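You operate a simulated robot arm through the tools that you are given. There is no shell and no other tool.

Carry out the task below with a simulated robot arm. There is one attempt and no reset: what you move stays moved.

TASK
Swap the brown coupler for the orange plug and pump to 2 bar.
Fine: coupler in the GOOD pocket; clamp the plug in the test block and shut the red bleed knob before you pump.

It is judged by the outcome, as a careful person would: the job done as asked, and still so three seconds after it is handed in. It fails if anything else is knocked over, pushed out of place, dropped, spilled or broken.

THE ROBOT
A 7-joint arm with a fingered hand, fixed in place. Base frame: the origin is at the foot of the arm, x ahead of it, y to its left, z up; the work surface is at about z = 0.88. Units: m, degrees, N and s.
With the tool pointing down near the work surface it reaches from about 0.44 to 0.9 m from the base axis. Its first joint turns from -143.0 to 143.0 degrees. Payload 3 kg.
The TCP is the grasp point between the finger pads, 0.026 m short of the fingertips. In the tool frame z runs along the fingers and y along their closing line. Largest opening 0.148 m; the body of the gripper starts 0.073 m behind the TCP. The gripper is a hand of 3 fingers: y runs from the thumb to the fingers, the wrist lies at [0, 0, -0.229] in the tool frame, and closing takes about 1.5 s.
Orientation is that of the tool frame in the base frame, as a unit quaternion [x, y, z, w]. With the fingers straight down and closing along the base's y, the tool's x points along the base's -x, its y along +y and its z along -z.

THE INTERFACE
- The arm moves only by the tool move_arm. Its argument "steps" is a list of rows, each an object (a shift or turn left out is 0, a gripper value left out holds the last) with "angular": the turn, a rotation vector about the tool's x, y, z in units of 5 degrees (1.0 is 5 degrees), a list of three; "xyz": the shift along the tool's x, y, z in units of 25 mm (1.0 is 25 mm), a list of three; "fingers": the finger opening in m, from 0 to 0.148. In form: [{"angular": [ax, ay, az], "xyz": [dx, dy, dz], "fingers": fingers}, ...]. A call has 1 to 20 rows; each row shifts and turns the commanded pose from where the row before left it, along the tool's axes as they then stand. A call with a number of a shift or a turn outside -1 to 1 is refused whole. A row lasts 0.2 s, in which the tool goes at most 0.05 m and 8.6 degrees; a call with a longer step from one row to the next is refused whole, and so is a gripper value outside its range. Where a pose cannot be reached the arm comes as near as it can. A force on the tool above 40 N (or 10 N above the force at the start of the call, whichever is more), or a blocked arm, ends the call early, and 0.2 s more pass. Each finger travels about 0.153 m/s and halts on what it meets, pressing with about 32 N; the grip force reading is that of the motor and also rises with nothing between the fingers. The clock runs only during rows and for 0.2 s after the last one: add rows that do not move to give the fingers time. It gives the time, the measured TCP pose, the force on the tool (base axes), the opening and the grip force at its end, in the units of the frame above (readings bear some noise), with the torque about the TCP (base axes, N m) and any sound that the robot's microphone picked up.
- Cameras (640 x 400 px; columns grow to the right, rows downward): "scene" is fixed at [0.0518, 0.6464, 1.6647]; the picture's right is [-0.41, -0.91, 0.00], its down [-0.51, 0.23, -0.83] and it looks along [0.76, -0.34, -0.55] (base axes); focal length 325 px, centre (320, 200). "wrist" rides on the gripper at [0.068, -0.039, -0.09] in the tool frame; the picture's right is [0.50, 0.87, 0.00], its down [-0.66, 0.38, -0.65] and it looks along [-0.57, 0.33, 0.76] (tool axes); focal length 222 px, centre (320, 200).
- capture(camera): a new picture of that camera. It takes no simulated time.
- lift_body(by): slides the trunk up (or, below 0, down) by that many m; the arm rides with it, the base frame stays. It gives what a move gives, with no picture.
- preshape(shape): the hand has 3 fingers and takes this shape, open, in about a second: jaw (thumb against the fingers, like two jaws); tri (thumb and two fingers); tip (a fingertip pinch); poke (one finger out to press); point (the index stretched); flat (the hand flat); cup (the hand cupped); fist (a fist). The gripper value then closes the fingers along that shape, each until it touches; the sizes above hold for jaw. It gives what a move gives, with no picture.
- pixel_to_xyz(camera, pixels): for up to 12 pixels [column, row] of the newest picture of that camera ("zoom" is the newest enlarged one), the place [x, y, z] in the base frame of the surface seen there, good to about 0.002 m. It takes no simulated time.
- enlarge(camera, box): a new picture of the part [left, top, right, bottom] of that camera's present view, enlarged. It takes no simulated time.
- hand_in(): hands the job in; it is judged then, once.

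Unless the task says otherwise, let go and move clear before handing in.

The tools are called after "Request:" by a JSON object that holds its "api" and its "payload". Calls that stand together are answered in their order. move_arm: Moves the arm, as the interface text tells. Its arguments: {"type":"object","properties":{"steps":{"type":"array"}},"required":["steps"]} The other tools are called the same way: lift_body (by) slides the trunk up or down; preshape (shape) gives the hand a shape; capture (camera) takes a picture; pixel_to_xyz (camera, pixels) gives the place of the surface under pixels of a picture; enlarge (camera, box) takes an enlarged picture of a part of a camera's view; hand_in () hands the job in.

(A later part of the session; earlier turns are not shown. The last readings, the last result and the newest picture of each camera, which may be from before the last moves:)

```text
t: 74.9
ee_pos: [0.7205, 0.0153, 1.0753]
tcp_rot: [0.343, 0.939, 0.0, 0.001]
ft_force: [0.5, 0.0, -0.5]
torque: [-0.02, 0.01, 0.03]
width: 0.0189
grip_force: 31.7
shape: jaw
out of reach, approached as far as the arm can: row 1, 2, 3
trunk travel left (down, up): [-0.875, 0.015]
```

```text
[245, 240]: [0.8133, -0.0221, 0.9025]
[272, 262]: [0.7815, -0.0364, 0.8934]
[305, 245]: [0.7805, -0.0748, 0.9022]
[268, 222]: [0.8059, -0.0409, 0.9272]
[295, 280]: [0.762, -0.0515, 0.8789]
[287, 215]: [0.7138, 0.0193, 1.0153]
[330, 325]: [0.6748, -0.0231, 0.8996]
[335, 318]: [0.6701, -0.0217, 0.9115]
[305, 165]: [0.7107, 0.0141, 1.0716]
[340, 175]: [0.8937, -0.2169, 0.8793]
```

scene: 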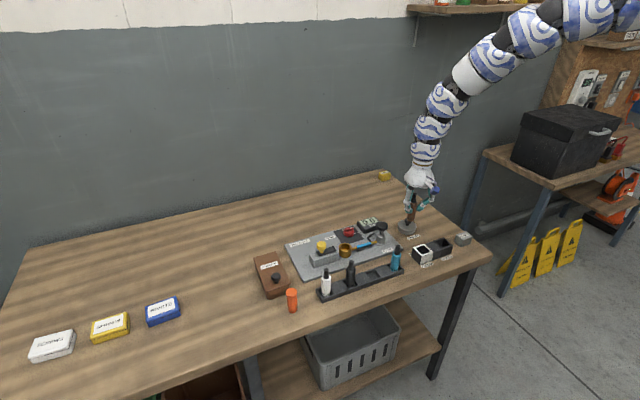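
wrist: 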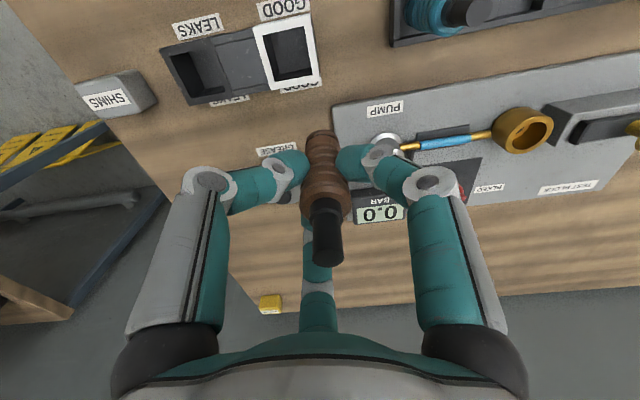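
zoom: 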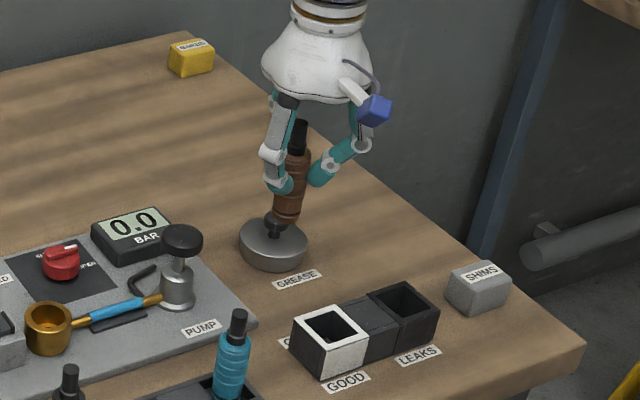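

The tin is at about (0.805, −0.043) and the pump head at (0.774, 0.088), both clear of this path. I'll raise the trunk its last 15 mm, descend to z≈1.03, then go in and down to above the pocket at z≈1.0 (coupler bottom ≈0.935, rim 0.92).

Request:
{"api": "lift_body", "payload": {"by": 0.015}}

Request:
{"api": "move_arm", "payload": {"steps": [{"xyz": [0, 0, 0.8]}, {"xyz": [0, 0, 0.8]}, {"xyz": [0, 0, 0.8]}, {}]}}

```text
t: 75.5
ee_pos: [0.7218, 0.0172, 1.0896]
tcp_rot: [0.342, 0.94, 0.0, 0.003]
ft_force: [0.0, -0.8, -1.2]
torque: [0.01, -0.01, 0.01]
width: 0.0185
grip_force: 32.4
shape: jaw
trunk travel left (down, up): [-0.89, 0.0]
```

```text
t: 76.5
ee_pos: [0.7204, 0.0167, 1.0303]
tcp_rot: [0.344, 0.939, 0.0, 0.002]
ft_force: [-0.9, 0.7, -0.1]
torque: [-0.01, 0.03, -0.02]
width: 0.0189
grip_force: 32.0
shape: jaw
trunk travel left (down, up): [-0.89, 0.0]
```

The descent is within reach at (0.720, 0.017, 1.030). Now inward and slightly down, half way first.

Request:
{"api": "move_arm", "payload": {"steps": [{"xyz": [0.379, -0.551, 0.2]}, {"xyz": [0.379, -0.551, 0.3]}, {}]}}

```text
t: 77.3
ee_pos: [0.6894, 0.0083, 1.0163]
tcp_rot: [0.343, 0.939, 0.001, 0.002]
ft_force: [-0.2, -0.3, -0.5]
torque: [0.0, -0.01, -0.01]
width: 0.0186
grip_force: 31.8
shape: jaw
trunk travel left (down, up): [-0.89, 0.0]
```

Reachable so far, at (0.689, 0.008, 1.016). I'll complete the move to above the pocket centre at z≈1.0.

Request:
{"api": "move_arm", "payload": {"steps": [{"xyz": [0, 0, 0.3]}, {"xyz": [0.248, -0.397, 0.2]}, {"xyz": [0.248, -0.397, 0.14]}, {"xyz": [0.248, -0.397, 0]}, {}]}}

Request:
{"api": "capture", "payload": {"camera": "wrist"}}

Request:
{"api": "enlarge", "payload": {"camera": "scene", "box": [390, 200, 460, 270]}}

```text
t: 78.5
ee_pos: [0.6662, 0.0004, 1.0015]
tcp_rot: [0.343, 0.939, 0.0, 0.002]
ft_force: [0.5, -0.3, -1.1]
torque: [-0.02, -0.01, -0.04]
width: 0.0187
grip_force: 31.7
shape: jaw
out of reach, approached as far as the arm can: row 4
trunk travel left (down, up): [-0.89, 0.0]
```

```text
taken
```

wrist: 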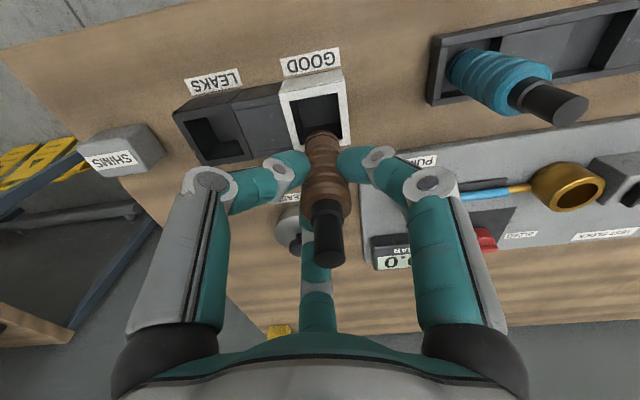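

```text
5.71 times, centred on (425, 235) of scene
```

zoom: 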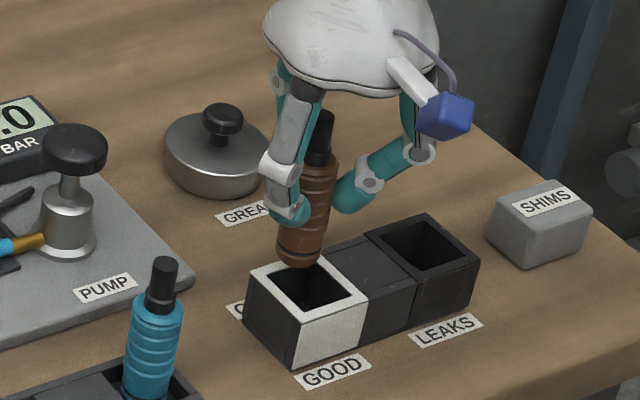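

Now at (0.666, 0.0004, 1.0015), about 10 mm short in x; going ~11 mm lower should free it. I'll check the coupler's bottom height against the rim first.

Request:
{"api": "pixel_to_xyz", "payload": {"camera": "zoom", "pixels": [[296, 262], [296, 255], [285, 255], [310, 258], [296, 245], [320, 180], [258, 283], [340, 275], [300, 345], [320, 118]]}}

```text
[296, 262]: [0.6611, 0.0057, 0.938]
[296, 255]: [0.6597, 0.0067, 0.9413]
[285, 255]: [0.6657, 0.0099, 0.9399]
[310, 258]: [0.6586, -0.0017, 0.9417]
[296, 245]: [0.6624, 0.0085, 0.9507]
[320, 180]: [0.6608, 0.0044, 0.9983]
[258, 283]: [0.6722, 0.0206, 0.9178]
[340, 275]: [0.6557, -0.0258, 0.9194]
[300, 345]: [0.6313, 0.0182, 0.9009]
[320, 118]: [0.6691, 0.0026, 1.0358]
```

The coupler bottom is at ≈0.937 and it needs about (−0.010, −0.0025) more. I'll lower 11 mm (still ~5 mm above the rim) and then shift in.

Request:
{"api": "move_arm", "payload": {"steps": [{"xyz": [0, 0, 0.22]}, {"xyz": [0, 0, 0.22]}, {"xyz": [0.122, -0.171, 0]}, {"xyz": [0.122, -0.171, 0]}, {}]}}

Request:
{"api": "enlarge", "payload": {"camera": "scene", "box": [400, 220, 450, 270]}}

Request:
{"api": "capture", "payload": {"camera": "wrist"}}

```text
t: 79.7
ee_pos: [0.6607, -0.0021, 0.9902]
tcp_rot: [0.344, 0.939, 0.001, 0.002]
ft_force: [-0.5, -0.6, 0.2]
torque: [0.02, -0.03, 0.0]
width: 0.0187
grip_force: 31.6
shape: jaw
out of reach, approached as far as the arm can: row 4
trunk travel left (down, up): [-0.89, 0.0]
```

```text
8.00 times, centred on (425, 245) of scene
```

zoom: 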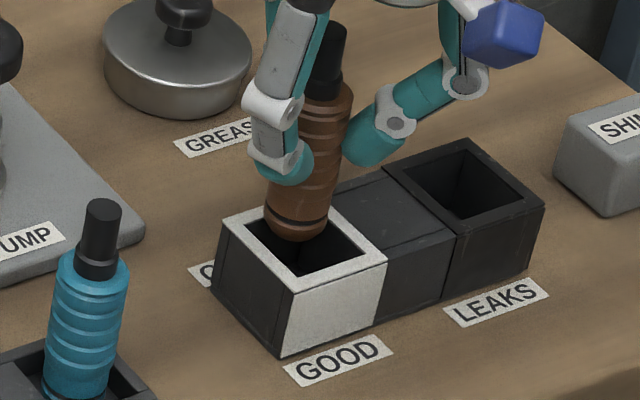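

```text
taken
```

wrist: 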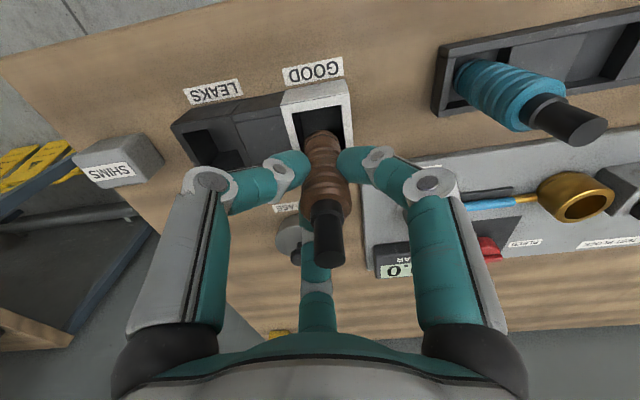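

Now 5 mm short in x at (0.6607, −0.002, 0.990), still above the rim. I'll follow the boundary: small combined steps inward and down, watching force.

Request:
{"api": "move_arm", "payload": {"steps": [{"xyz": [0.04, -0.032, 0.1]}, {"xyz": [0.05, -0.042, 0.1]}, {}]}}

Request:
{"api": "enlarge", "payload": {"camera": "scene", "box": [400, 220, 450, 270]}}

Request:
{"api": "enlarge", "payload": {"camera": "wrist", "box": [260, 60, 380, 180]}}

```text
t: 80.5
ee_pos: [0.6584, -0.001, 0.986]
tcp_rot: [0.343, 0.939, 0.0, 0.002]
ft_force: [-0.5, -0.5, -0.1]
torque: [0.01, -0.03, -0.03]
width: 0.0186
grip_force: 32.1
shape: jaw
trunk travel left (down, up): [-0.89, 0.0]
```

```text
8.00 times, centred on (425, 245) of scene
```

zoom: 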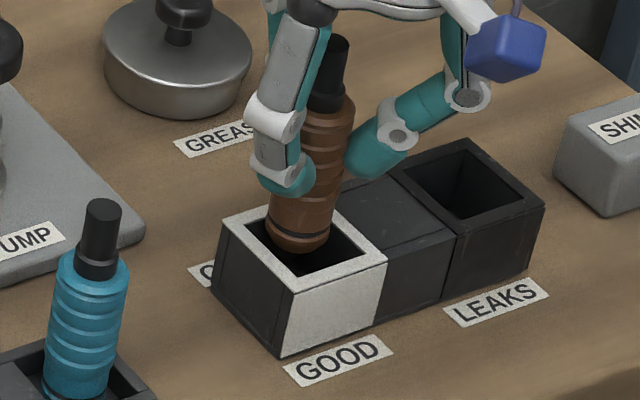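

```text
3.33 times, centred on (320, 120) of wrist
```

zoom: 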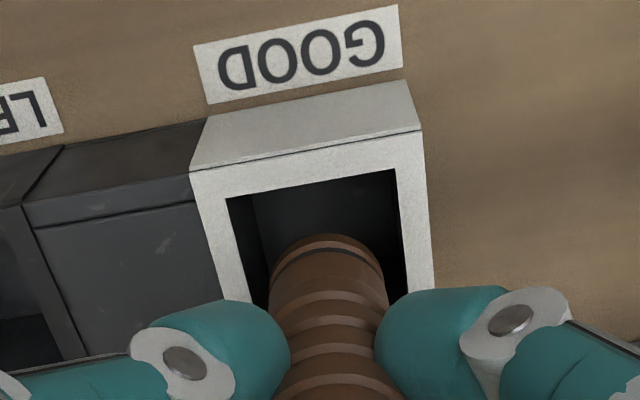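

The coupler's bottom is still ~5–6 mm too far in +x (scene: pocket centre ≈(306,242), coupler bottom ≈(299,235)), and upright I'm at the reach limit. A small 4° tilt of the hand swings the bottom inward and also eases the reach.

Request:
{"api": "move_arm", "payload": {"steps": [{"angular": [0.258, 0.305, 0]}, {"angular": [0.258, 0.305, 0]}, {}]}}

Request:
{"api": "enlarge", "payload": {"camera": "scene", "box": [400, 220, 450, 270]}}

Request:
{"api": "enlarge", "payload": {"camera": "wrist", "box": [260, 60, 380, 180]}}

```text
t: 81.3
ee_pos: [0.658, -0.0017, 0.9847]
tcp_rot: [0.342, 0.939, -0.012, -0.03]
ft_force: [0.3, 0.1, -0.5]
torque: [0.04, 0.0, -0.02]
width: 0.0187
grip_force: 32.1
shape: jaw
trunk travel left (down, up): [-0.89, 0.0]
```

```text
8.00 times, centred on (425, 245) of scene
```

zoom: 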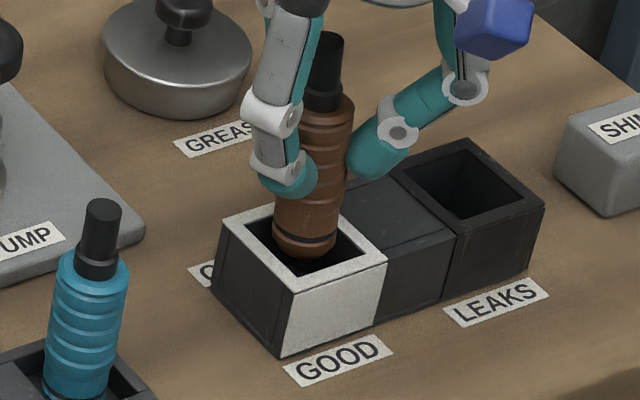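

```text
3.33 times, centred on (320, 120) of wrist
```

zoom: 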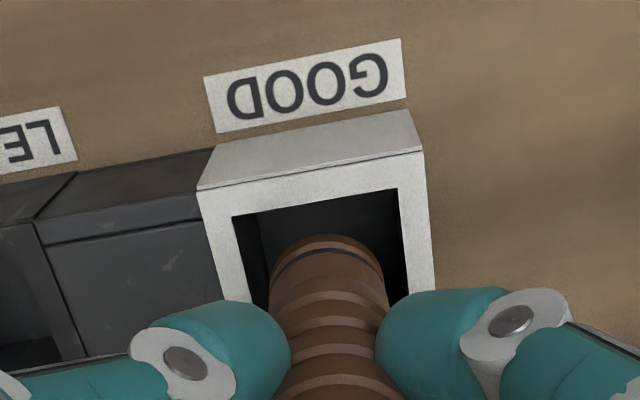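

The coupler's bottom now sits centred over the opening (centre ≈(305,241)). I'll lower slowly 15 mm, watching forces.

Request:
{"api": "move_arm", "payload": {"steps": [{"xyz": [0.04, -0.03, 0.15]}, {"xyz": [0.04, -0.03, 0.15]}, {"xyz": [0.04, -0.03, 0.15]}, {"xyz": [0, 0, 0.15]}, {}]}}

Request:
{"api": "enlarge", "payload": {"camera": "scene", "box": [400, 220, 450, 270]}}

Request:
{"api": "enlarge", "payload": {"camera": "wrist", "box": [260, 60, 380, 180]}}

```text
t: 82.5
ee_pos: [0.6549, -0.0018, 0.9692]
tcp_rot: [0.341, 0.939, -0.012, -0.03]
ft_force: [0.5, 0.5, 0.2]
torque: [0.01, 0.03, 0.02]
width: 0.0186
grip_force: 32.1
shape: jaw
trunk travel left (down, up): [-0.89, 0.0]
```

```text
8.00 times, centred on (425, 245) of scene
```

zoom: 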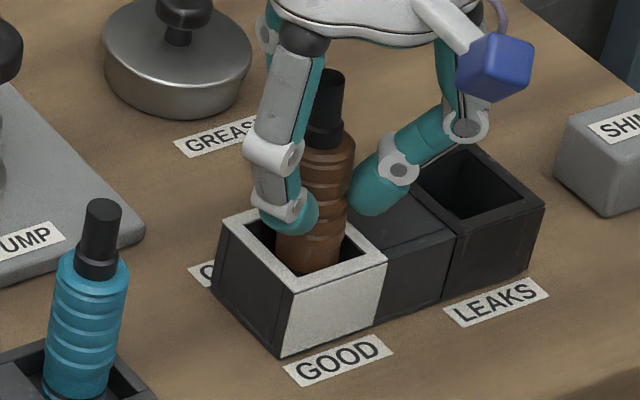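

```text
3.33 times, centred on (320, 120) of wrist
```

zoom: 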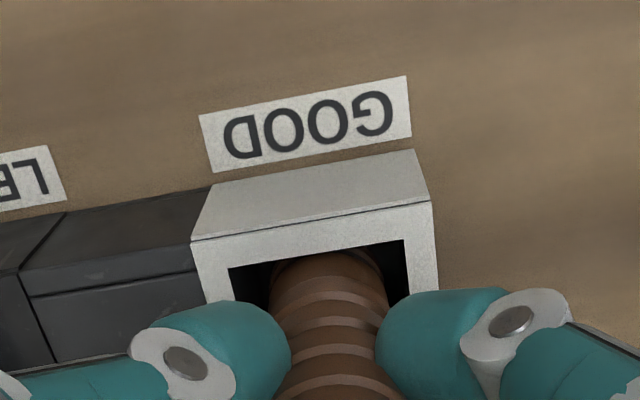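

It's entered the pocket cleanly without contact forces. I'll straighten the hand while easing down a bit more.

Request:
{"api": "move_arm", "payload": {"steps": [{"xyz": [0.037, -0.031, 0.2], "angular": [-0.13, -0.15, 0]}, {"xyz": [0.037, -0.031, 0.2], "angular": [-0.13, -0.15, 0]}, {"xyz": [0, 0, 0.1], "angular": [-0.13, -0.15, 0]}, {"angular": [-0.12, -0.16, 0]}, {}]}}

Request:
{"api": "enlarge", "payload": {"camera": "scene", "box": [400, 220, 450, 270]}}

Request:
{"api": "enlarge", "payload": {"camera": "wrist", "box": [260, 60, 380, 180]}}

```text
t: 83.7
ee_pos: [0.6513, -0.0011, 0.9568]
tcp_rot: [0.343, 0.939, 0.001, 0.002]
ft_force: [0.3, 0.0, -0.1]
torque: [-0.04, 0.02, 0.03]
width: 0.019
grip_force: 31.6
shape: jaw
trunk travel left (down, up): [-0.89, 0.0]
```

```text
8.00 times, centred on (425, 245) of scene
```

zoom: 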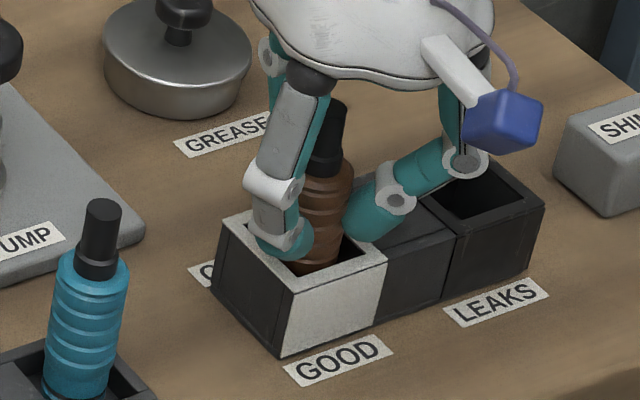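

```text
3.33 times, centred on (320, 120) of wrist
```

zoom: 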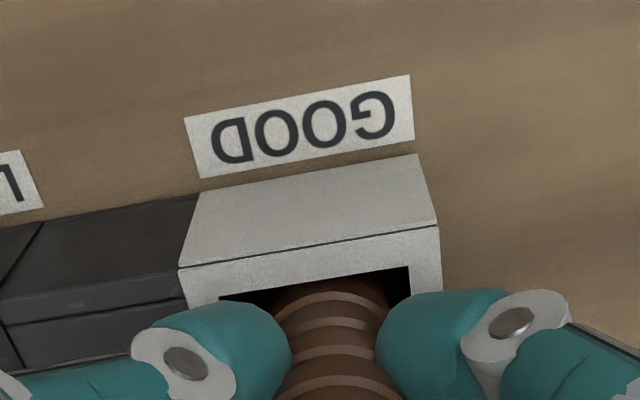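

Coupler bottom is ≈0.892 and upright with no contact yet. I'll ease down in 1.5 mm steps until it touches the floor.

Request:
{"api": "move_arm", "payload": {"steps": [{"xyz": [0, 0, 0.06]}, {"xyz": [0, 0, 0.06]}, {"xyz": [0, 0, 0.06]}, {}]}}

```text
t: 84.7
ee_pos: [0.6514, -0.0012, 0.9541]
tcp_rot: [0.343, 0.939, 0.0, 0.002]
ft_force: [-1.1, 0.3, 2.0]
torque: [0.0, -0.01, -0.02]
width: 0.0188
grip_force: 32.1
shape: jaw
trunk travel left (down, up): [-0.89, 0.0]
```

Request:
{"api": "move_arm", "payload": {"steps": [{"xyz": [0, 0, 0.06]}, {}]}}

```text
t: 85.3
ee_pos: [0.651, -0.0, 0.952]
tcp_rot: [0.343, 0.939, 0.0, 0.003]
ft_force: [-1.8, -1.8, 8.8]
torque: [0.0, 0.0, 0.02]
width: 0.019
grip_force: 32.6
shape: jaw
trunk travel left (down, up): [-0.89, 0.0]
```

Contact force 8.8 N: the coupler is standing on the pocket floor. I'll open the fingers gently and rise.

Request:
{"api": "move_arm", "payload": {"steps": [{"fingers": 0.03}, {"fingers": 0.045}, {"fingers": 0.06}, {}, {"xyz": [0, 0, -0.3]}, {"xyz": [0, 0, -0.4]}, {}]}}

Request:
{"api": "enlarge", "payload": {"camera": "scene", "box": [400, 210, 450, 270]}}

Request:
{"api": "capture", "payload": {"camera": "wrist"}}

```text
t: 86.9
ee_pos: [0.6516, -0.0018, 0.9692]
tcp_rot: [0.343, 0.939, 0.0, 0.002]
ft_force: [0.0, 1.0, -0.9]
torque: [-0.01, 0.05, -0.01]
width: 0.0598
grip_force: 0.0
shape: jaw
trunk travel left (down, up): [-0.89, 0.0]
```

```text
6.67 times, centred on (425, 240) of scene
```

zoom: 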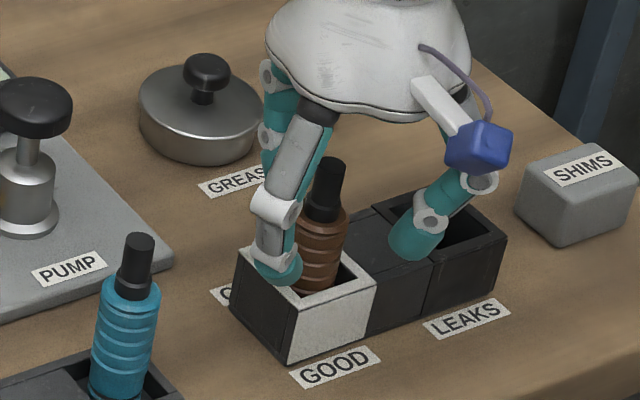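

```text
taken
```

wrist: 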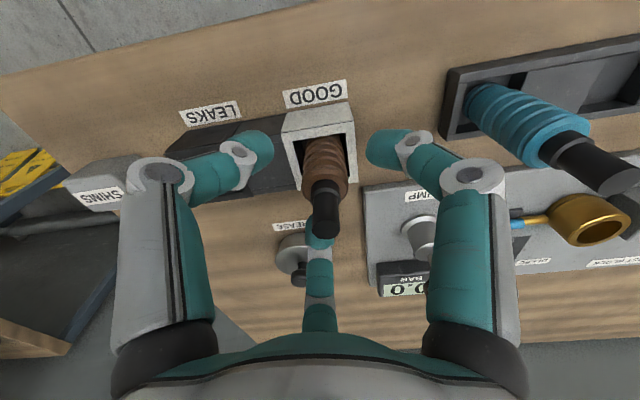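

The coupler stands upright in the GOOD pocket. Rising here drifts outward with reach, so I'll open wider and rise diagonally with a controlled +x drift, keeping the fingers well off the stem.

Request:
{"api": "move_arm", "payload": {"steps": [{"fingers": 0.1}, {}, {"xyz": [-0.153, 0.129, -0.4]}, {"xyz": [-0.183, 0.155, -0.4]}, {"xyz": [-0.183, 0.155, -0.4]}, {"xyz": [-0.183, 0.155, -0.4]}, {"xyz": [-0.183, 0.155, -0.4]}, {"xyz": [-0.183, 0.155, -0.4]}, {}]}}

Request:
{"api": "enlarge", "payload": {"camera": "scene", "box": [400, 210, 450, 270]}}

Request:
{"api": "capture", "payload": {"camera": "wrist"}}

```text
t: 88.9
ee_pos: [0.6851, -0.0, 1.0294]
tcp_rot: [0.342, 0.94, 0.0, 0.002]
ft_force: [-0.3, 0.4, 0.1]
torque: [-0.03, 0.02, -0.02]
width: 0.0995
grip_force: 0.0
shape: jaw
trunk travel left (down, up): [-0.89, 0.0]
```

```text
6.67 times, centred on (425, 240) of scene
```

zoom: 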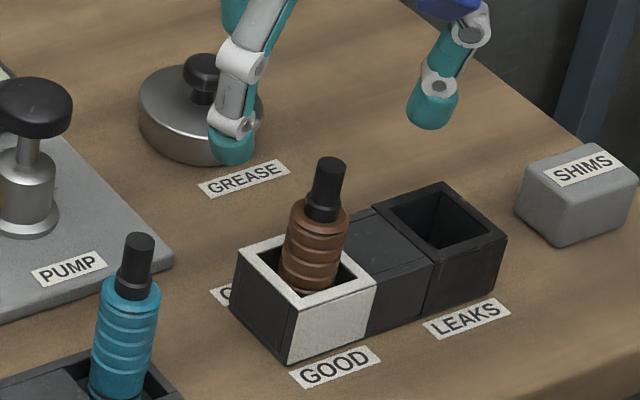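

```text
taken
```

wrist: 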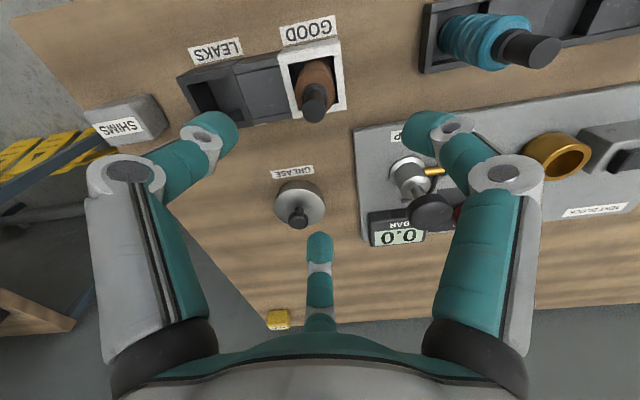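

The coupler is safely left in GOOD and the hand is clear. Next I'll swing up and over toward the plug's side, keeping tips above 1.0; first out to (0.76, 0.12, 1.10).

Request:
{"api": "move_arm", "payload": {"steps": [{"xyz": [0.133, 0.933, -0.467]}, {"xyz": [0.133, 0.933, -0.467]}, {"xyz": [0.133, 0.933, -0.467]}, {"xyz": [0.133, 0.933, -0.467]}, {"xyz": [0.133, 0.933, -0.467]}, {"xyz": [0.133, 0.933, -0.467]}, {}]}}

Request:
{"api": "enlarge", "payload": {"camera": "scene", "box": [260, 250, 320, 320]}}

Request:
{"api": "pixel_to_xyz", "payload": {"camera": "zoom", "pixels": [[205, 215], [130, 240], [305, 140], [375, 190], [365, 150], [330, 60], [170, 100], [120, 110], [350, 250], [300, 190]]}}

```text
t: 90.5
ee_pos: [0.7614, 0.1186, 1.1001]
tcp_rot: [0.342, 0.94, 0.0, 0.003]
ft_force: [-0.3, 0.9, 0.7]
torque: [-0.05, 0.0, -0.02]
width: 0.0992
grip_force: 0.0
shape: jaw
trunk travel left (down, up): [-0.89, 0.0]
```

```text
5.71 times, centred on (290, 285) of scene
```

zoom: 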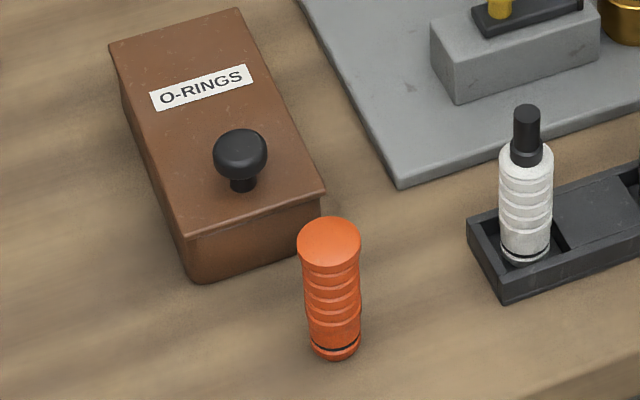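

```text
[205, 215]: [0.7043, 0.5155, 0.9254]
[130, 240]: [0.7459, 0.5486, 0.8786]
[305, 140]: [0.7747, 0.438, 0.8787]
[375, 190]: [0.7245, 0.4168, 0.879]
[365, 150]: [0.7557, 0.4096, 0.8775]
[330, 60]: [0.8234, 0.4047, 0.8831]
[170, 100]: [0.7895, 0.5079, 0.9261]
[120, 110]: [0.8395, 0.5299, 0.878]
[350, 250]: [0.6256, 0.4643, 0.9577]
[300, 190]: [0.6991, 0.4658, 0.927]
```

The O-RINGS box's near edge is at x≈0.69, with the plug at (0.636, 0.472), so I want fingers at ±60° and 180° (yaw +30°), none pointing at the box. I'll rotate here, then travel over.

Request:
{"api": "move_arm", "payload": {"steps": [{"angular": [0, 0, -1]}, {"angular": [0, 0, -1]}, {"angular": [0, 0, -1]}, {"angular": [0, 0, -1]}, {"angular": [0, 0, -1]}, {"angular": [0, 0, -1]}, {"angular": [0, 0, -1]}, {"angular": [0, 0, -1]}, {"angular": [0, 0, -1]}, {"angular": [0, 0, -1]}, {"angular": [0, 0, -1]}, {"angular": [0, 0, -1]}, {"angular": [0, 0, -1]}, {"angular": [0, 0, -1]}, {}]}}

Request:
{"api": "move_arm", "payload": {"steps": [{"xyz": [-0.1815, 0.983, 0]}, {"xyz": [-0.1815, 0.983, 0]}, {"xyz": [-0.1815, 0.983, 0]}, {"xyz": [-0.1815, 0.983, 0]}, {"xyz": [-0.1815, 0.983, 0]}, {"xyz": [-0.1815, 0.983, 0]}, {"xyz": [-0.1815, 0.983, 0]}, {"xyz": [-0.1815, 0.983, 0]}, {"xyz": [-0.1815, 0.983, 0]}, {"xyz": [-0.1815, 0.983, 0]}, {"xyz": [-0.1815, 0.983, 0]}, {"xyz": [-0.1815, 0.983, 0]}, {"xyz": [-0.1815, 0.983, 0]}, {"xyz": [-0.1815, 0.983, 0]}, {"xyz": [-0.1815, 0.983, 0]}, {}]}}

Request:
{"api": "capture", "payload": {"camera": "scene"}}

```text
t: 93.7
ee_pos: [0.7602, 0.117, 1.099]
tcp_rot: [-0.259, 0.966, -0.001, 0.001]
ft_force: [-0.1, -0.2, -0.4]
torque: [-0.02, -0.01, -0.03]
width: 0.0996
grip_force: 0.0
shape: jaw
trunk travel left (down, up): [-0.89, 0.0]
```

```text
t: 97.1
ee_pos: [0.6211, 0.4394, 1.107]
tcp_rot: [-0.258, 0.966, -0.001, 0.002]
ft_force: [-0.1, 0.1, 0.3]
torque: [-0.01, -0.01, 0.02]
width: 0.0997
grip_force: 0.1
shape: jaw
out of reach, approached as far as the arm can: row 13, 14, 15
trunk travel left (down, up): [-0.89, 0.0]
```

```text
taken
```

scene: 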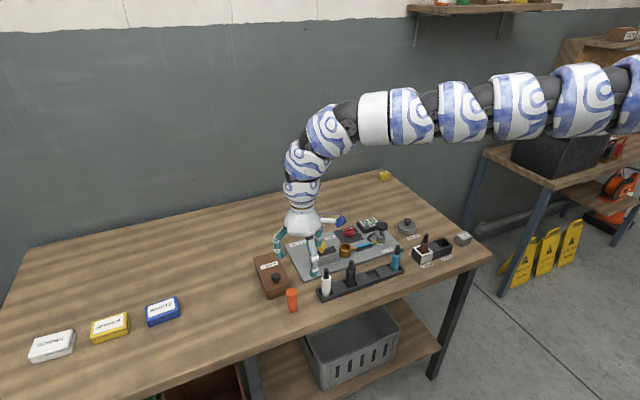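

The arm is at full stretch here (0.621, 0.439). From all the limits seen, the reach is best when the hand is high relative to the shoulder for far points, so I'll raise the hand and lower the trunk in stages to about −0.14.

Request:
{"api": "move_arm", "payload": {"steps": [{"xyz": [0, 0, -1]}, {"xyz": [0, 0, -1]}, {"xyz": [0, 0, -1]}, {"xyz": [0, 0, -1]}, {"xyz": [0, 0, -1]}, {}]}}

Request:
{"api": "lift_body", "payload": {"by": -0.16}}

Request:
{"api": "move_arm", "payload": {"steps": [{"xyz": [0, 0, -1]}, {"xyz": [0, 0, -1]}, {"xyz": [0, 0, -1]}, {"xyz": [0, 0, -1]}, {}]}}

```text
t: 98.5
ee_pos: [0.6213, 0.4371, 1.2323]
tcp_rot: [-0.257, 0.966, -0.001, 0.002]
ft_force: [0.1, -0.4, -0.1]
torque: [-0.05, -0.02, -0.02]
width: 0.1
grip_force: 0.1
shape: jaw
trunk travel left (down, up): [-0.89, 0.0]
```

```text
t: 100.4
ee_pos: [0.6202, 0.4392, 1.0723]
tcp_rot: [-0.258, 0.966, -0.001, 0.001]
ft_force: [0.7, -0.1, 0.1]
torque: [0.01, 0.03, 0.01]
width: 0.0999
grip_force: 0.1
shape: jaw
trunk travel left (down, up): [-0.73, 0.16]
```

```text
t: 101.6
ee_pos: [0.6197, 0.4399, 1.1717]
tcp_rot: [-0.258, 0.966, -0.001, 0.002]
ft_force: [0.2, 0.4, -1.1]
torque: [-0.01, -0.02, 0.02]
width: 0.0999
grip_force: 0.2
shape: jaw
trunk travel left (down, up): [-0.73, 0.16]
```

Request:
{"api": "lift_body", "payload": {"by": -0.13}}

Request:
{"api": "move_arm", "payload": {"steps": [{"xyz": [-0.604, 0.393, 0]}, {"xyz": [-0.604, 0.393, 0]}, {}]}}

Request:
{"api": "capture", "payload": {"camera": "wrist"}}

Request:
{"api": "enlarge", "payload": {"camera": "scene", "box": [240, 200, 340, 320]}}

```text
t: 103.1
ee_pos: [0.6206, 0.4385, 1.0415]
tcp_rot: [-0.257, 0.966, -0.001, 0.002]
ft_force: [-1.2, 0.0, -0.3]
torque: [0.0, 0.01, 0.02]
width: 0.0997
grip_force: 0.0
shape: jaw
trunk travel left (down, up): [-0.6, 0.29]
```

```text
t: 103.9
ee_pos: [0.6345, 0.472, 1.0403]
tcp_rot: [-0.26, 0.966, -0.001, 0.002]
ft_force: [-0.1, -0.1, -0.1]
torque: [0.03, 0.01, 0.03]
width: 0.0998
grip_force: 0.1
shape: jaw
trunk travel left (down, up): [-0.6, 0.29]
```

```text
taken
```

wrist: 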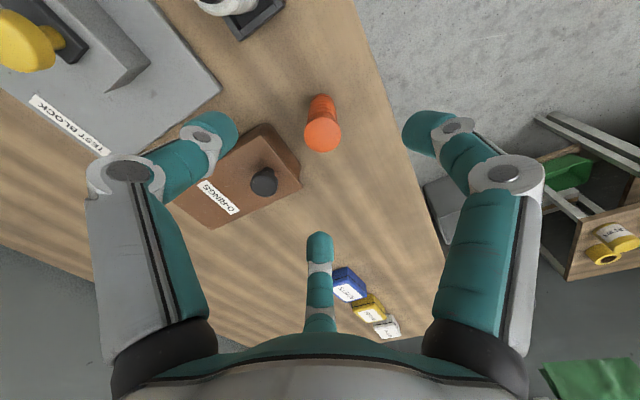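

```text
3.33 times, centred on (290, 260) of scene
```

zoom: 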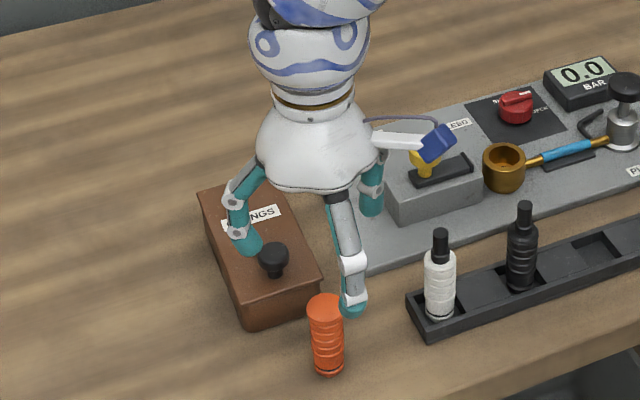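

The plug's top is at pixel (322,133), right on the hand's axis. I'll narrow to 0.08 and descend toward z≈0.942 in two stages.

Request:
{"api": "move_arm", "payload": {"steps": [{"fingers": 0.08}, {"xyz": [-0.03, 0, 1]}, {"xyz": [-0.03, 0, 1]}, {"xyz": [0, 0, 0.8]}, {}]}}

Request:
{"api": "capture", "payload": {"camera": "wrist"}}

Request:
{"api": "enlarge", "payload": {"camera": "scene", "box": [240, 220, 340, 330]}}

```text
t: 105.1
ee_pos: [0.6343, 0.4675, 0.9813]
tcp_rot: [-0.259, 0.966, -0.001, 0.002]
ft_force: [-0.1, 0.6, -0.7]
torque: [-0.02, -0.01, 0.0]
width: 0.0805
grip_force: 0.0
shape: jaw
out of reach, approached as far as the arm can: row 3, 4
trunk travel left (down, up): [-0.6, 0.29]
```

```text
taken
```

wrist: 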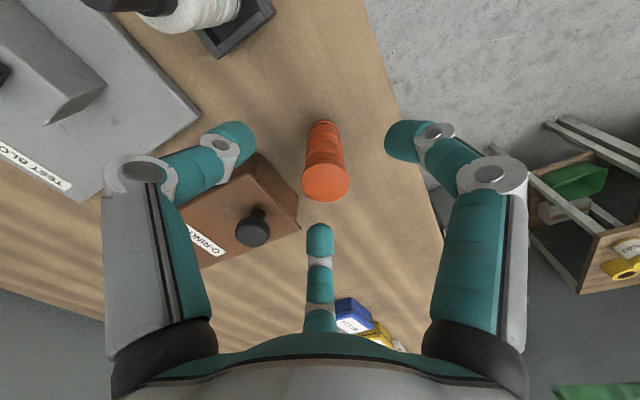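

```text
3.64 times, centred on (290, 275) of scene
```

zoom: 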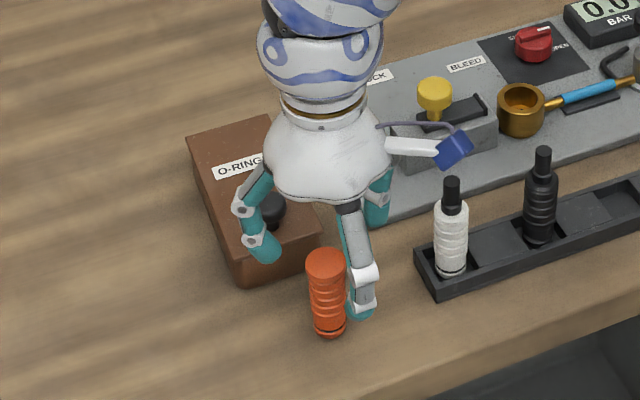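

The limits fit a shoulder offset to −y, so the plug is near full stretch; it needs the hand level with the shoulder. I'll raise the hand off the plug and lower the trunk further (to about −0.30) in stages.

Request:
{"api": "move_arm", "payload": {"steps": [{"xyz": [0, 0, -0.6]}, {"xyz": [0, 0, -1]}, {"xyz": [0, 0, -1]}, {"xyz": [0, 0, -1]}, {"xyz": [0, 0, -1]}, {"xyz": [0, 0, -1]}, {}]}}

Request:
{"api": "lift_body", "payload": {"by": -0.1}}

Request:
{"api": "move_arm", "payload": {"steps": [{"xyz": [0, 0, -1]}, {"xyz": [0, 0, -1]}, {"xyz": [0, 0, -1]}, {}]}}

```text
t: 106.7
ee_pos: [0.634, 0.4665, 1.1204]
tcp_rot: [-0.258, 0.966, -0.002, 0.002]
ft_force: [0.2, -0.4, -0.4]
torque: [0.01, -0.03, 0.0]
width: 0.0809
grip_force: 0.1
shape: jaw
trunk travel left (down, up): [-0.6, 0.29]
```

```text
t: 108.1
ee_pos: [0.6332, 0.4674, 1.0215]
tcp_rot: [-0.258, 0.966, -0.001, 0.002]
ft_force: [-0.1, 0.1, 0.2]
torque: [-0.01, 0.02, 0.03]
width: 0.0804
grip_force: 0.1
shape: jaw
trunk travel left (down, up): [-0.5, 0.39]
```

```text
t: 109.1
ee_pos: [0.6291, 0.4618, 1.0953]
tcp_rot: [-0.258, 0.966, 0.0, 0.001]
ft_force: [-0.4, -0.2, 0.0]
torque: [0.0, 0.02, 0.0]
width: 0.0802
grip_force: 0.1
shape: jaw
out of reach, approached as far as the arm can: row 3
trunk travel left (down, up): [-0.5, 0.39]
```

Slightly over the top end now. I'll lower the trunk 3.5 cm more, descend to z≈1.0, and re-centre on the plug.

Request:
{"api": "lift_body", "payload": {"by": -0.035}}

Request:
{"api": "move_arm", "payload": {"steps": [{"xyz": [0, 0, 1]}, {"xyz": [0, 0, 1]}, {"xyz": [0, 0, 0.4]}, {"xyz": [-0.22, 0.1, 0]}, {"xyz": [-0.22, 0.1, 0]}, {}]}}

Request:
{"api": "capture", "payload": {"camera": "wrist"}}

```text
t: 109.9
ee_pos: [0.6288, 0.4625, 1.0608]
tcp_rot: [-0.258, 0.966, -0.001, 0.001]
ft_force: [-0.8, 0.5, -0.7]
torque: [0.03, 0.03, 0.01]
width: 0.0806
grip_force: 0.1
shape: jaw
trunk travel left (down, up): [-0.465, 0.425]
```

```text
t: 111.3
ee_pos: [0.6321, 0.4702, 0.9992]
tcp_rot: [-0.258, 0.966, -0.002, 0.001]
ft_force: [-0.9, -0.1, 1.1]
torque: [0.0, -0.05, -0.03]
width: 0.0806
grip_force: 0.0
shape: jaw
trunk travel left (down, up): [-0.465, 0.425]
```

```text
taken
```

wrist: 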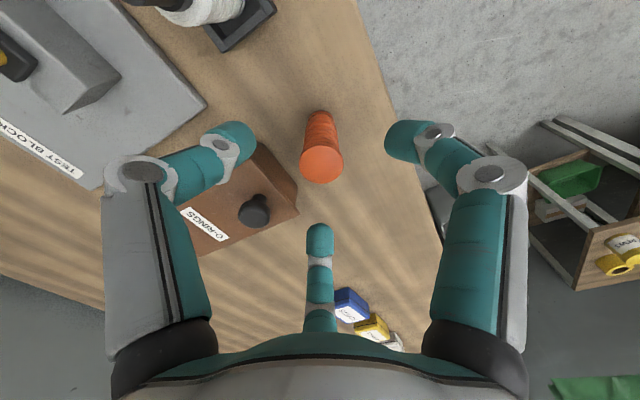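

The plug's top at (321,163) is on axis for this height. Descending to z≈0.943 and closing gently.

Request:
{"api": "move_arm", "payload": {"steps": [{"xyz": [-0.03, 0, 0.8]}, {"xyz": [-0.03, 0, 0.8]}, {"xyz": [0, 0, 0.65]}, {}]}}

Request:
{"api": "capture", "payload": {"camera": "wrist"}}

Request:
{"api": "enlarge", "payload": {"camera": "scene", "box": [250, 240, 340, 330]}}

```text
t: 112.3
ee_pos: [0.6376, 0.4748, 0.9451]
tcp_rot: [-0.258, 0.966, -0.001, 0.001]
ft_force: [0.8, -0.3, -0.6]
torque: [-0.03, -0.04, -0.01]
width: 0.0804
grip_force: 0.0
shape: jaw
trunk travel left (down, up): [-0.465, 0.425]
```

```text
taken
```

wrist: 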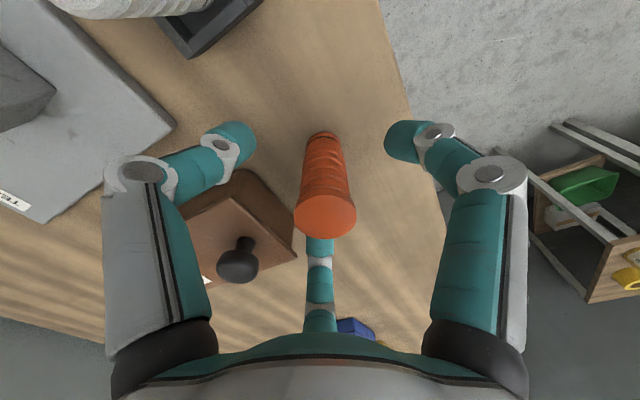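

```text
4.44 times, centred on (295, 285) of scene
```

zoom: 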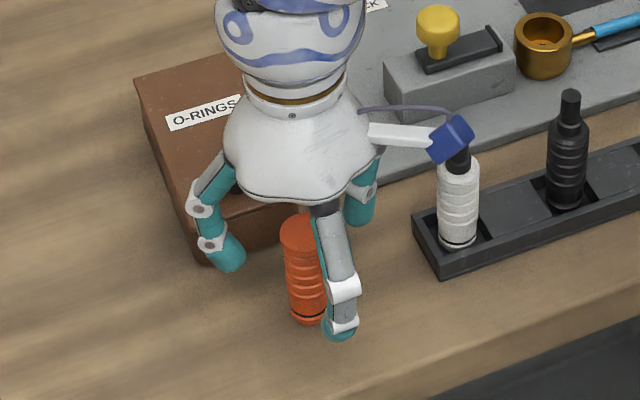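

On axis within 3 mm. I'll nudge 2 mm in −x and close on the plug.

Request:
{"api": "move_arm", "payload": {"steps": [{"xyz": [0.07, 0.04, 0]}, {"fingers": 0.055}, {}, {"fingers": 0.04}, {}, {"fingers": 0.015}, {}, {}]}}

Request:
{"api": "capture", "payload": {"camera": "wrist"}}

Request:
{"api": "enlarge", "payload": {"camera": "scene", "box": [250, 240, 340, 330]}}

```text
t: 114.1
ee_pos: [0.6353, 0.4735, 0.9451]
tcp_rot: [-0.258, 0.966, -0.001, 0.001]
ft_force: [-0.2, 0.2, -0.6]
torque: [-0.01, 0.02, -0.01]
width: 0.0188
grip_force: 32.2
shape: jaw
trunk travel left (down, up): [-0.465, 0.425]
```

```text
taken
```

wrist: 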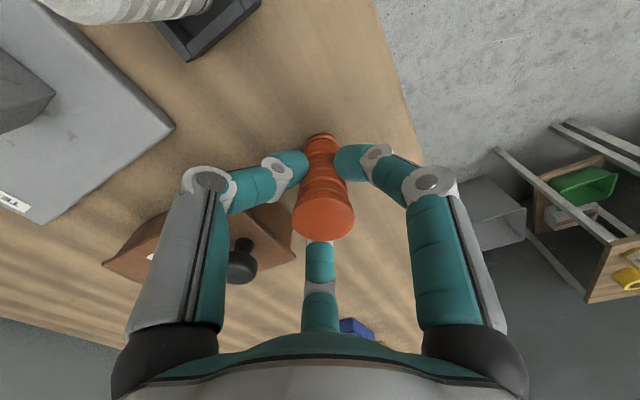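

```text
4.44 times, centred on (295, 285) of scene
```

zoom: 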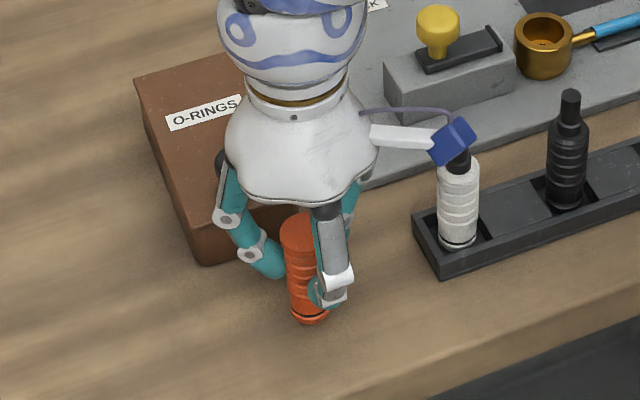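

The plug is held (32 N). I'll lift it, then route around the white coupler via (0.665, 0.44) and (0.715, 0.33) with its bottom rising to ≈0.985.

Request:
{"api": "move_arm", "payload": {"steps": [{"xyz": [0, 0, -0.3]}, {"xyz": [0, 0, -0.5]}, {"xyz": [0, 0, -0.7]}, {"xyz": [0, 0, -0.7]}, {"xyz": [-0.18, -0.89, -0.6]}, {"xyz": [-0.18, -0.89, -0.6]}, {}]}}

Request:
{"api": "enlarge", "payload": {"camera": "scene", "box": [260, 200, 360, 310]}}

```text
t: 115.7
ee_pos: [0.6628, 0.4367, 1.0291]
tcp_rot: [-0.258, 0.966, -0.001, 0.001]
ft_force: [0.0, -1.0, -2.0]
torque: [0.02, -0.03, -0.02]
width: 0.0185
grip_force: 32.0
shape: jaw
out of reach, approached as far as the arm can: row 4
trunk travel left (down, up): [-0.465, 0.425]
```

```text
3.64 times, centred on (310, 255) of scene
```

zoom: 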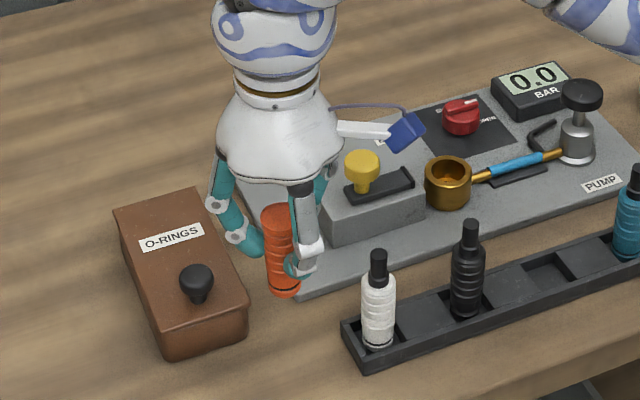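

On track at (0.663, 0.437, 1.029). Continuing to (0.715, 0.33) and then over the collar at (0.770, 0.2315, 1.05).

Request:
{"api": "move_arm", "payload": {"steps": [{"xyz": [0.068, -0.95, -0.168]}, {"xyz": [0.068, -0.95, -0.168]}, {"xyz": [0.068, -0.95, -0.168]}, {"xyz": [0.068, -0.95, -0.168]}, {"xyz": [0.068, -0.95, -0.168]}, {"xyz": [0.013, -0.902, 0]}, {"xyz": [0.013, -0.902, 0]}, {"xyz": [0.013, -0.902, 0]}, {"xyz": [0.013, -0.902, 0]}, {"xyz": [0.013, -0.902, 0]}, {}]}}

Request:
{"api": "capture", "payload": {"camera": "scene"}}

Request:
{"api": "capture", "payload": {"camera": "wrist"}}

```text
t: 118.1
ee_pos: [0.7701, 0.23, 1.0517]
tcp_rot: [-0.259, 0.966, -0.002, 0.001]
ft_force: [-1.0, 0.2, -0.5]
torque: [-0.02, -0.04, -0.04]
width: 0.0187
grip_force: 32.1
shape: jaw
trunk travel left (down, up): [-0.465, 0.425]
```

```text
taken
```

scene: 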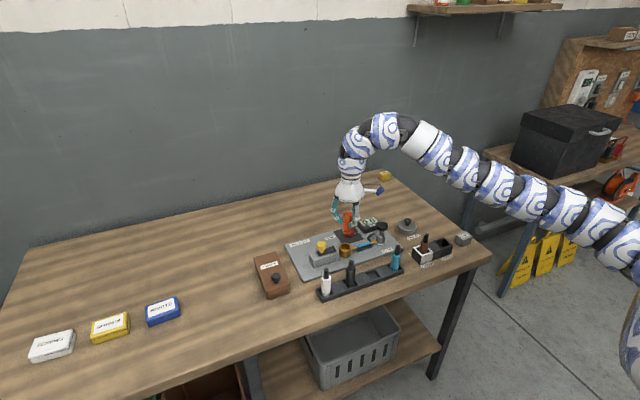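

```text
taken
```

wrist: 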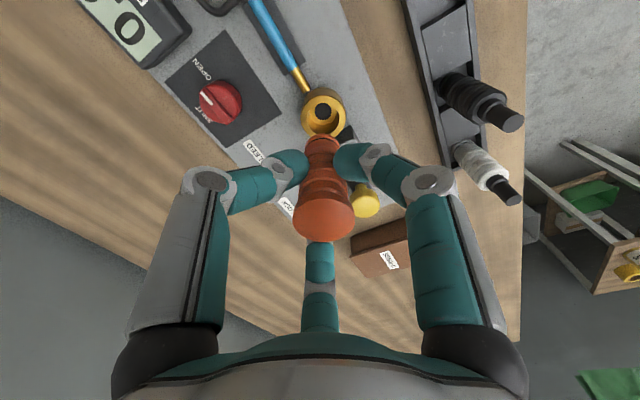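

The plug hangs over the collar. I'll check alignment in an enlarged scene view before lowering.

Request:
{"api": "enlarge", "payload": {"camera": "scene", "box": [320, 205, 370, 260]}}

Request:
{"api": "pixel_to_xyz", "payload": {"camera": "zoom", "pixels": [[345, 215], [345, 225], [345, 205], [325, 215], [365, 215], [345, 190], [270, 270], [300, 300], [340, 290], [330, 310], [280, 305], [318, 260]]}}

Request:
{"api": "enlarge", "payload": {"camera": "wrist", "box": [270, 70, 370, 170]}}

```text
7.27 times, centred on (345, 232) of scene
```

zoom: 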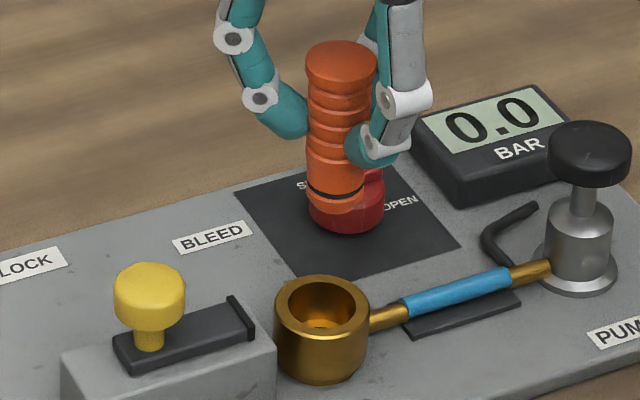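

```text
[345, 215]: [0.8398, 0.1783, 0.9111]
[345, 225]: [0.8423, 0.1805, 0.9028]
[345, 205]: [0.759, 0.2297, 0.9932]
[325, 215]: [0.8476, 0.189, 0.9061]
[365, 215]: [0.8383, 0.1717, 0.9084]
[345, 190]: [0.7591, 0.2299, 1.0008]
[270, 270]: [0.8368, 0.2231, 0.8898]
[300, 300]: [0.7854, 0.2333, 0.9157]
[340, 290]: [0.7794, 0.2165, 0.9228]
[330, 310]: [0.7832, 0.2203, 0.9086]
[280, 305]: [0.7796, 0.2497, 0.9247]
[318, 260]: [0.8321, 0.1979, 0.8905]
```

```text
4.00 times, centred on (320, 120) of wrist
```

zoom: 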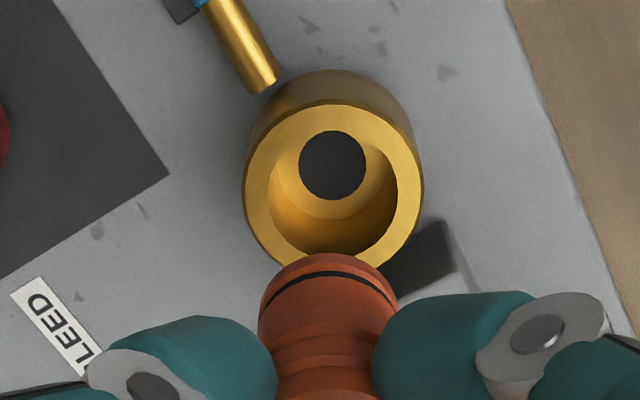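

The plug looks offset from the collar axis by a couple of millimetres (needs about −x 2 mm, +y 2 mm). I'll correct and lower to just above the collar, then re-check.

Request:
{"api": "move_arm", "payload": {"steps": [{"xyz": [0.03, 0.11, 0]}, {"xyz": [0, 0, 0.6]}, {"xyz": [0, 0, 0.6]}, {"xyz": [0, 0, 0.6]}, {}]}}

Request:
{"api": "enlarge", "payload": {"camera": "scene", "box": [320, 215, 370, 260]}}

Request:
{"api": "enlarge", "payload": {"camera": "wrist", "box": [270, 70, 370, 170]}}

```text
t: 119.3
ee_pos: [0.7675, 0.2324, 1.0062]
tcp_rot: [-0.258, 0.966, -0.001, 0.001]
ft_force: [0.6, -1.0, -1.3]
torque: [-0.03, -0.01, 0.0]
width: 0.0189
grip_force: 32.1
shape: jaw
trunk travel left (down, up): [-0.465, 0.425]
```

```text
8.89 times, centred on (345, 238) of scene
```

zoom: 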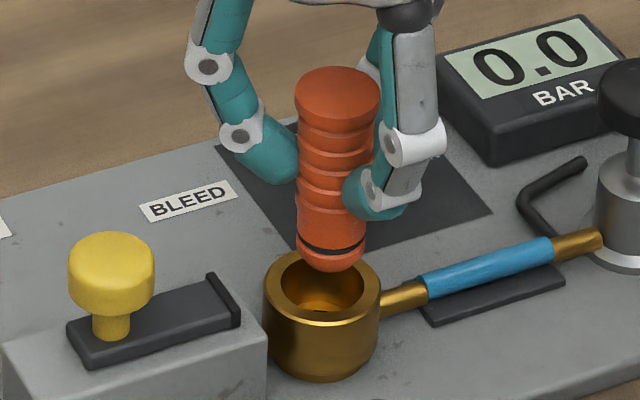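

```text
4.00 times, centred on (320, 120) of wrist
```

zoom: 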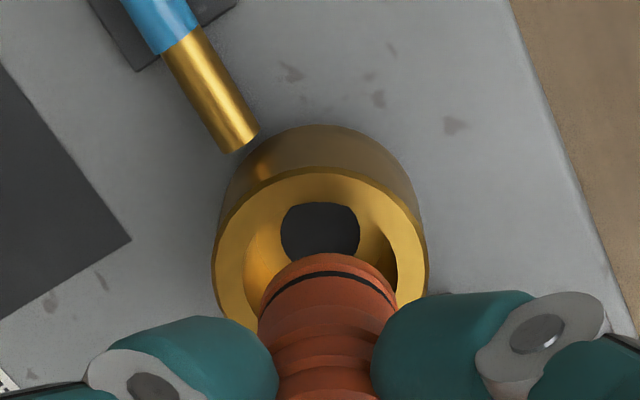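

Comparing horizontal offsets in both views (scene: plug centre col 331 vs collar 322; wrist: plug 328 vs collar 320), the plug needs about (+0.003, +0.002). I'll shift that and look again.

Request:
{"api": "move_arm", "payload": {"steps": [{"xyz": [-0.136, 0, 0]}, {}]}}

Request:
{"api": "enlarge", "payload": {"camera": "scene", "box": [330, 225, 360, 255]}}

Request:
{"api": "enlarge", "payload": {"camera": "wrist", "box": [290, 90, 350, 150]}}

```text
t: 119.9
ee_pos: [0.7707, 0.2339, 1.0054]
tcp_rot: [-0.259, 0.966, -0.001, 0.001]
ft_force: [0.3, 0.1, -1.6]
torque: [-0.01, 0.03, 0.01]
width: 0.0188
grip_force: 32.0
shape: jaw
trunk travel left (down, up): [-0.465, 0.425]
```

```text
13.33 times, centred on (345, 240) of scene
```

zoom: 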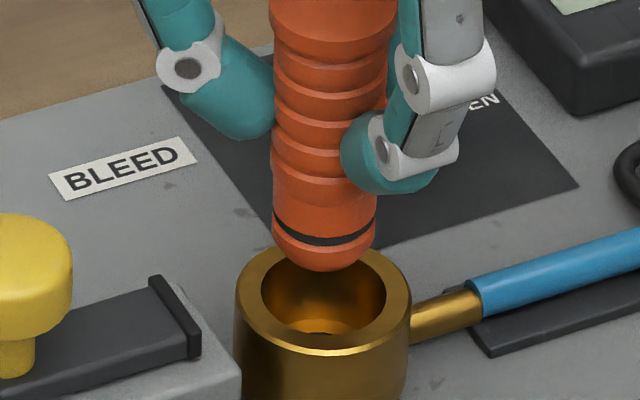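

```text
6.67 times, centred on (320, 120) of wrist
```

zoom: 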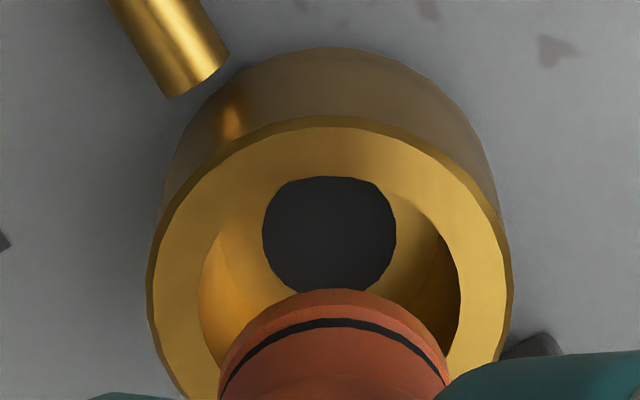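

Both views now show the plug centred over the collar (scene 323.5 vs 323, wrist 334 vs 329). I'll lower slowly into the bore, watching force.

Request:
{"api": "move_arm", "payload": {"steps": [{"xyz": [0, 0, 0.2]}, {"xyz": [0, 0, 0.2]}, {"xyz": [0, 0, 0.2]}, {"xyz": [0, 0, 0.2]}, {}]}}

Request:
{"api": "enlarge", "payload": {"camera": "scene", "box": [330, 225, 360, 255]}}

Request:
{"api": "enlarge", "payload": {"camera": "wrist", "box": [280, 90, 360, 170]}}

```text
t: 121.1
ee_pos: [0.771, 0.232, 0.9855]
tcp_rot: [-0.258, 0.966, -0.002, 0.001]
ft_force: [-0.8, 0.3, -1.2]
torque: [-0.01, -0.03, -0.01]
width: 0.0189
grip_force: 31.9
shape: jaw
trunk travel left (down, up): [-0.465, 0.425]
```

```text
13.33 times, centred on (345, 240) of scene
```

zoom: 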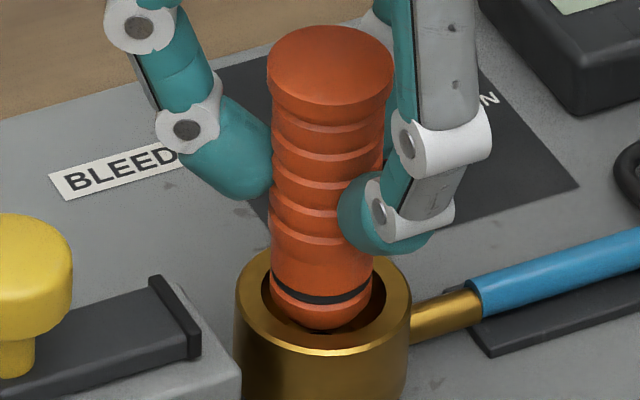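

```text
5.00 times, centred on (320, 130) of wrist
```

zoom: 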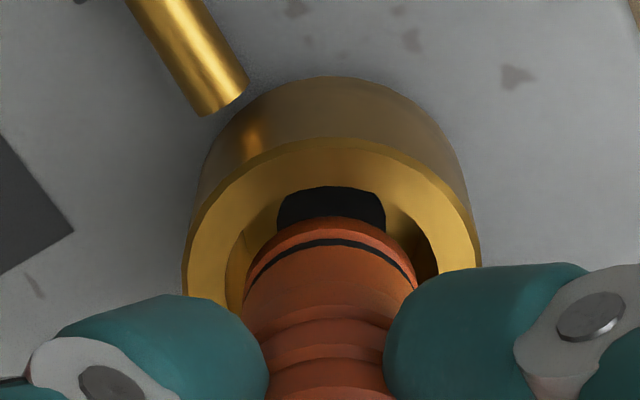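

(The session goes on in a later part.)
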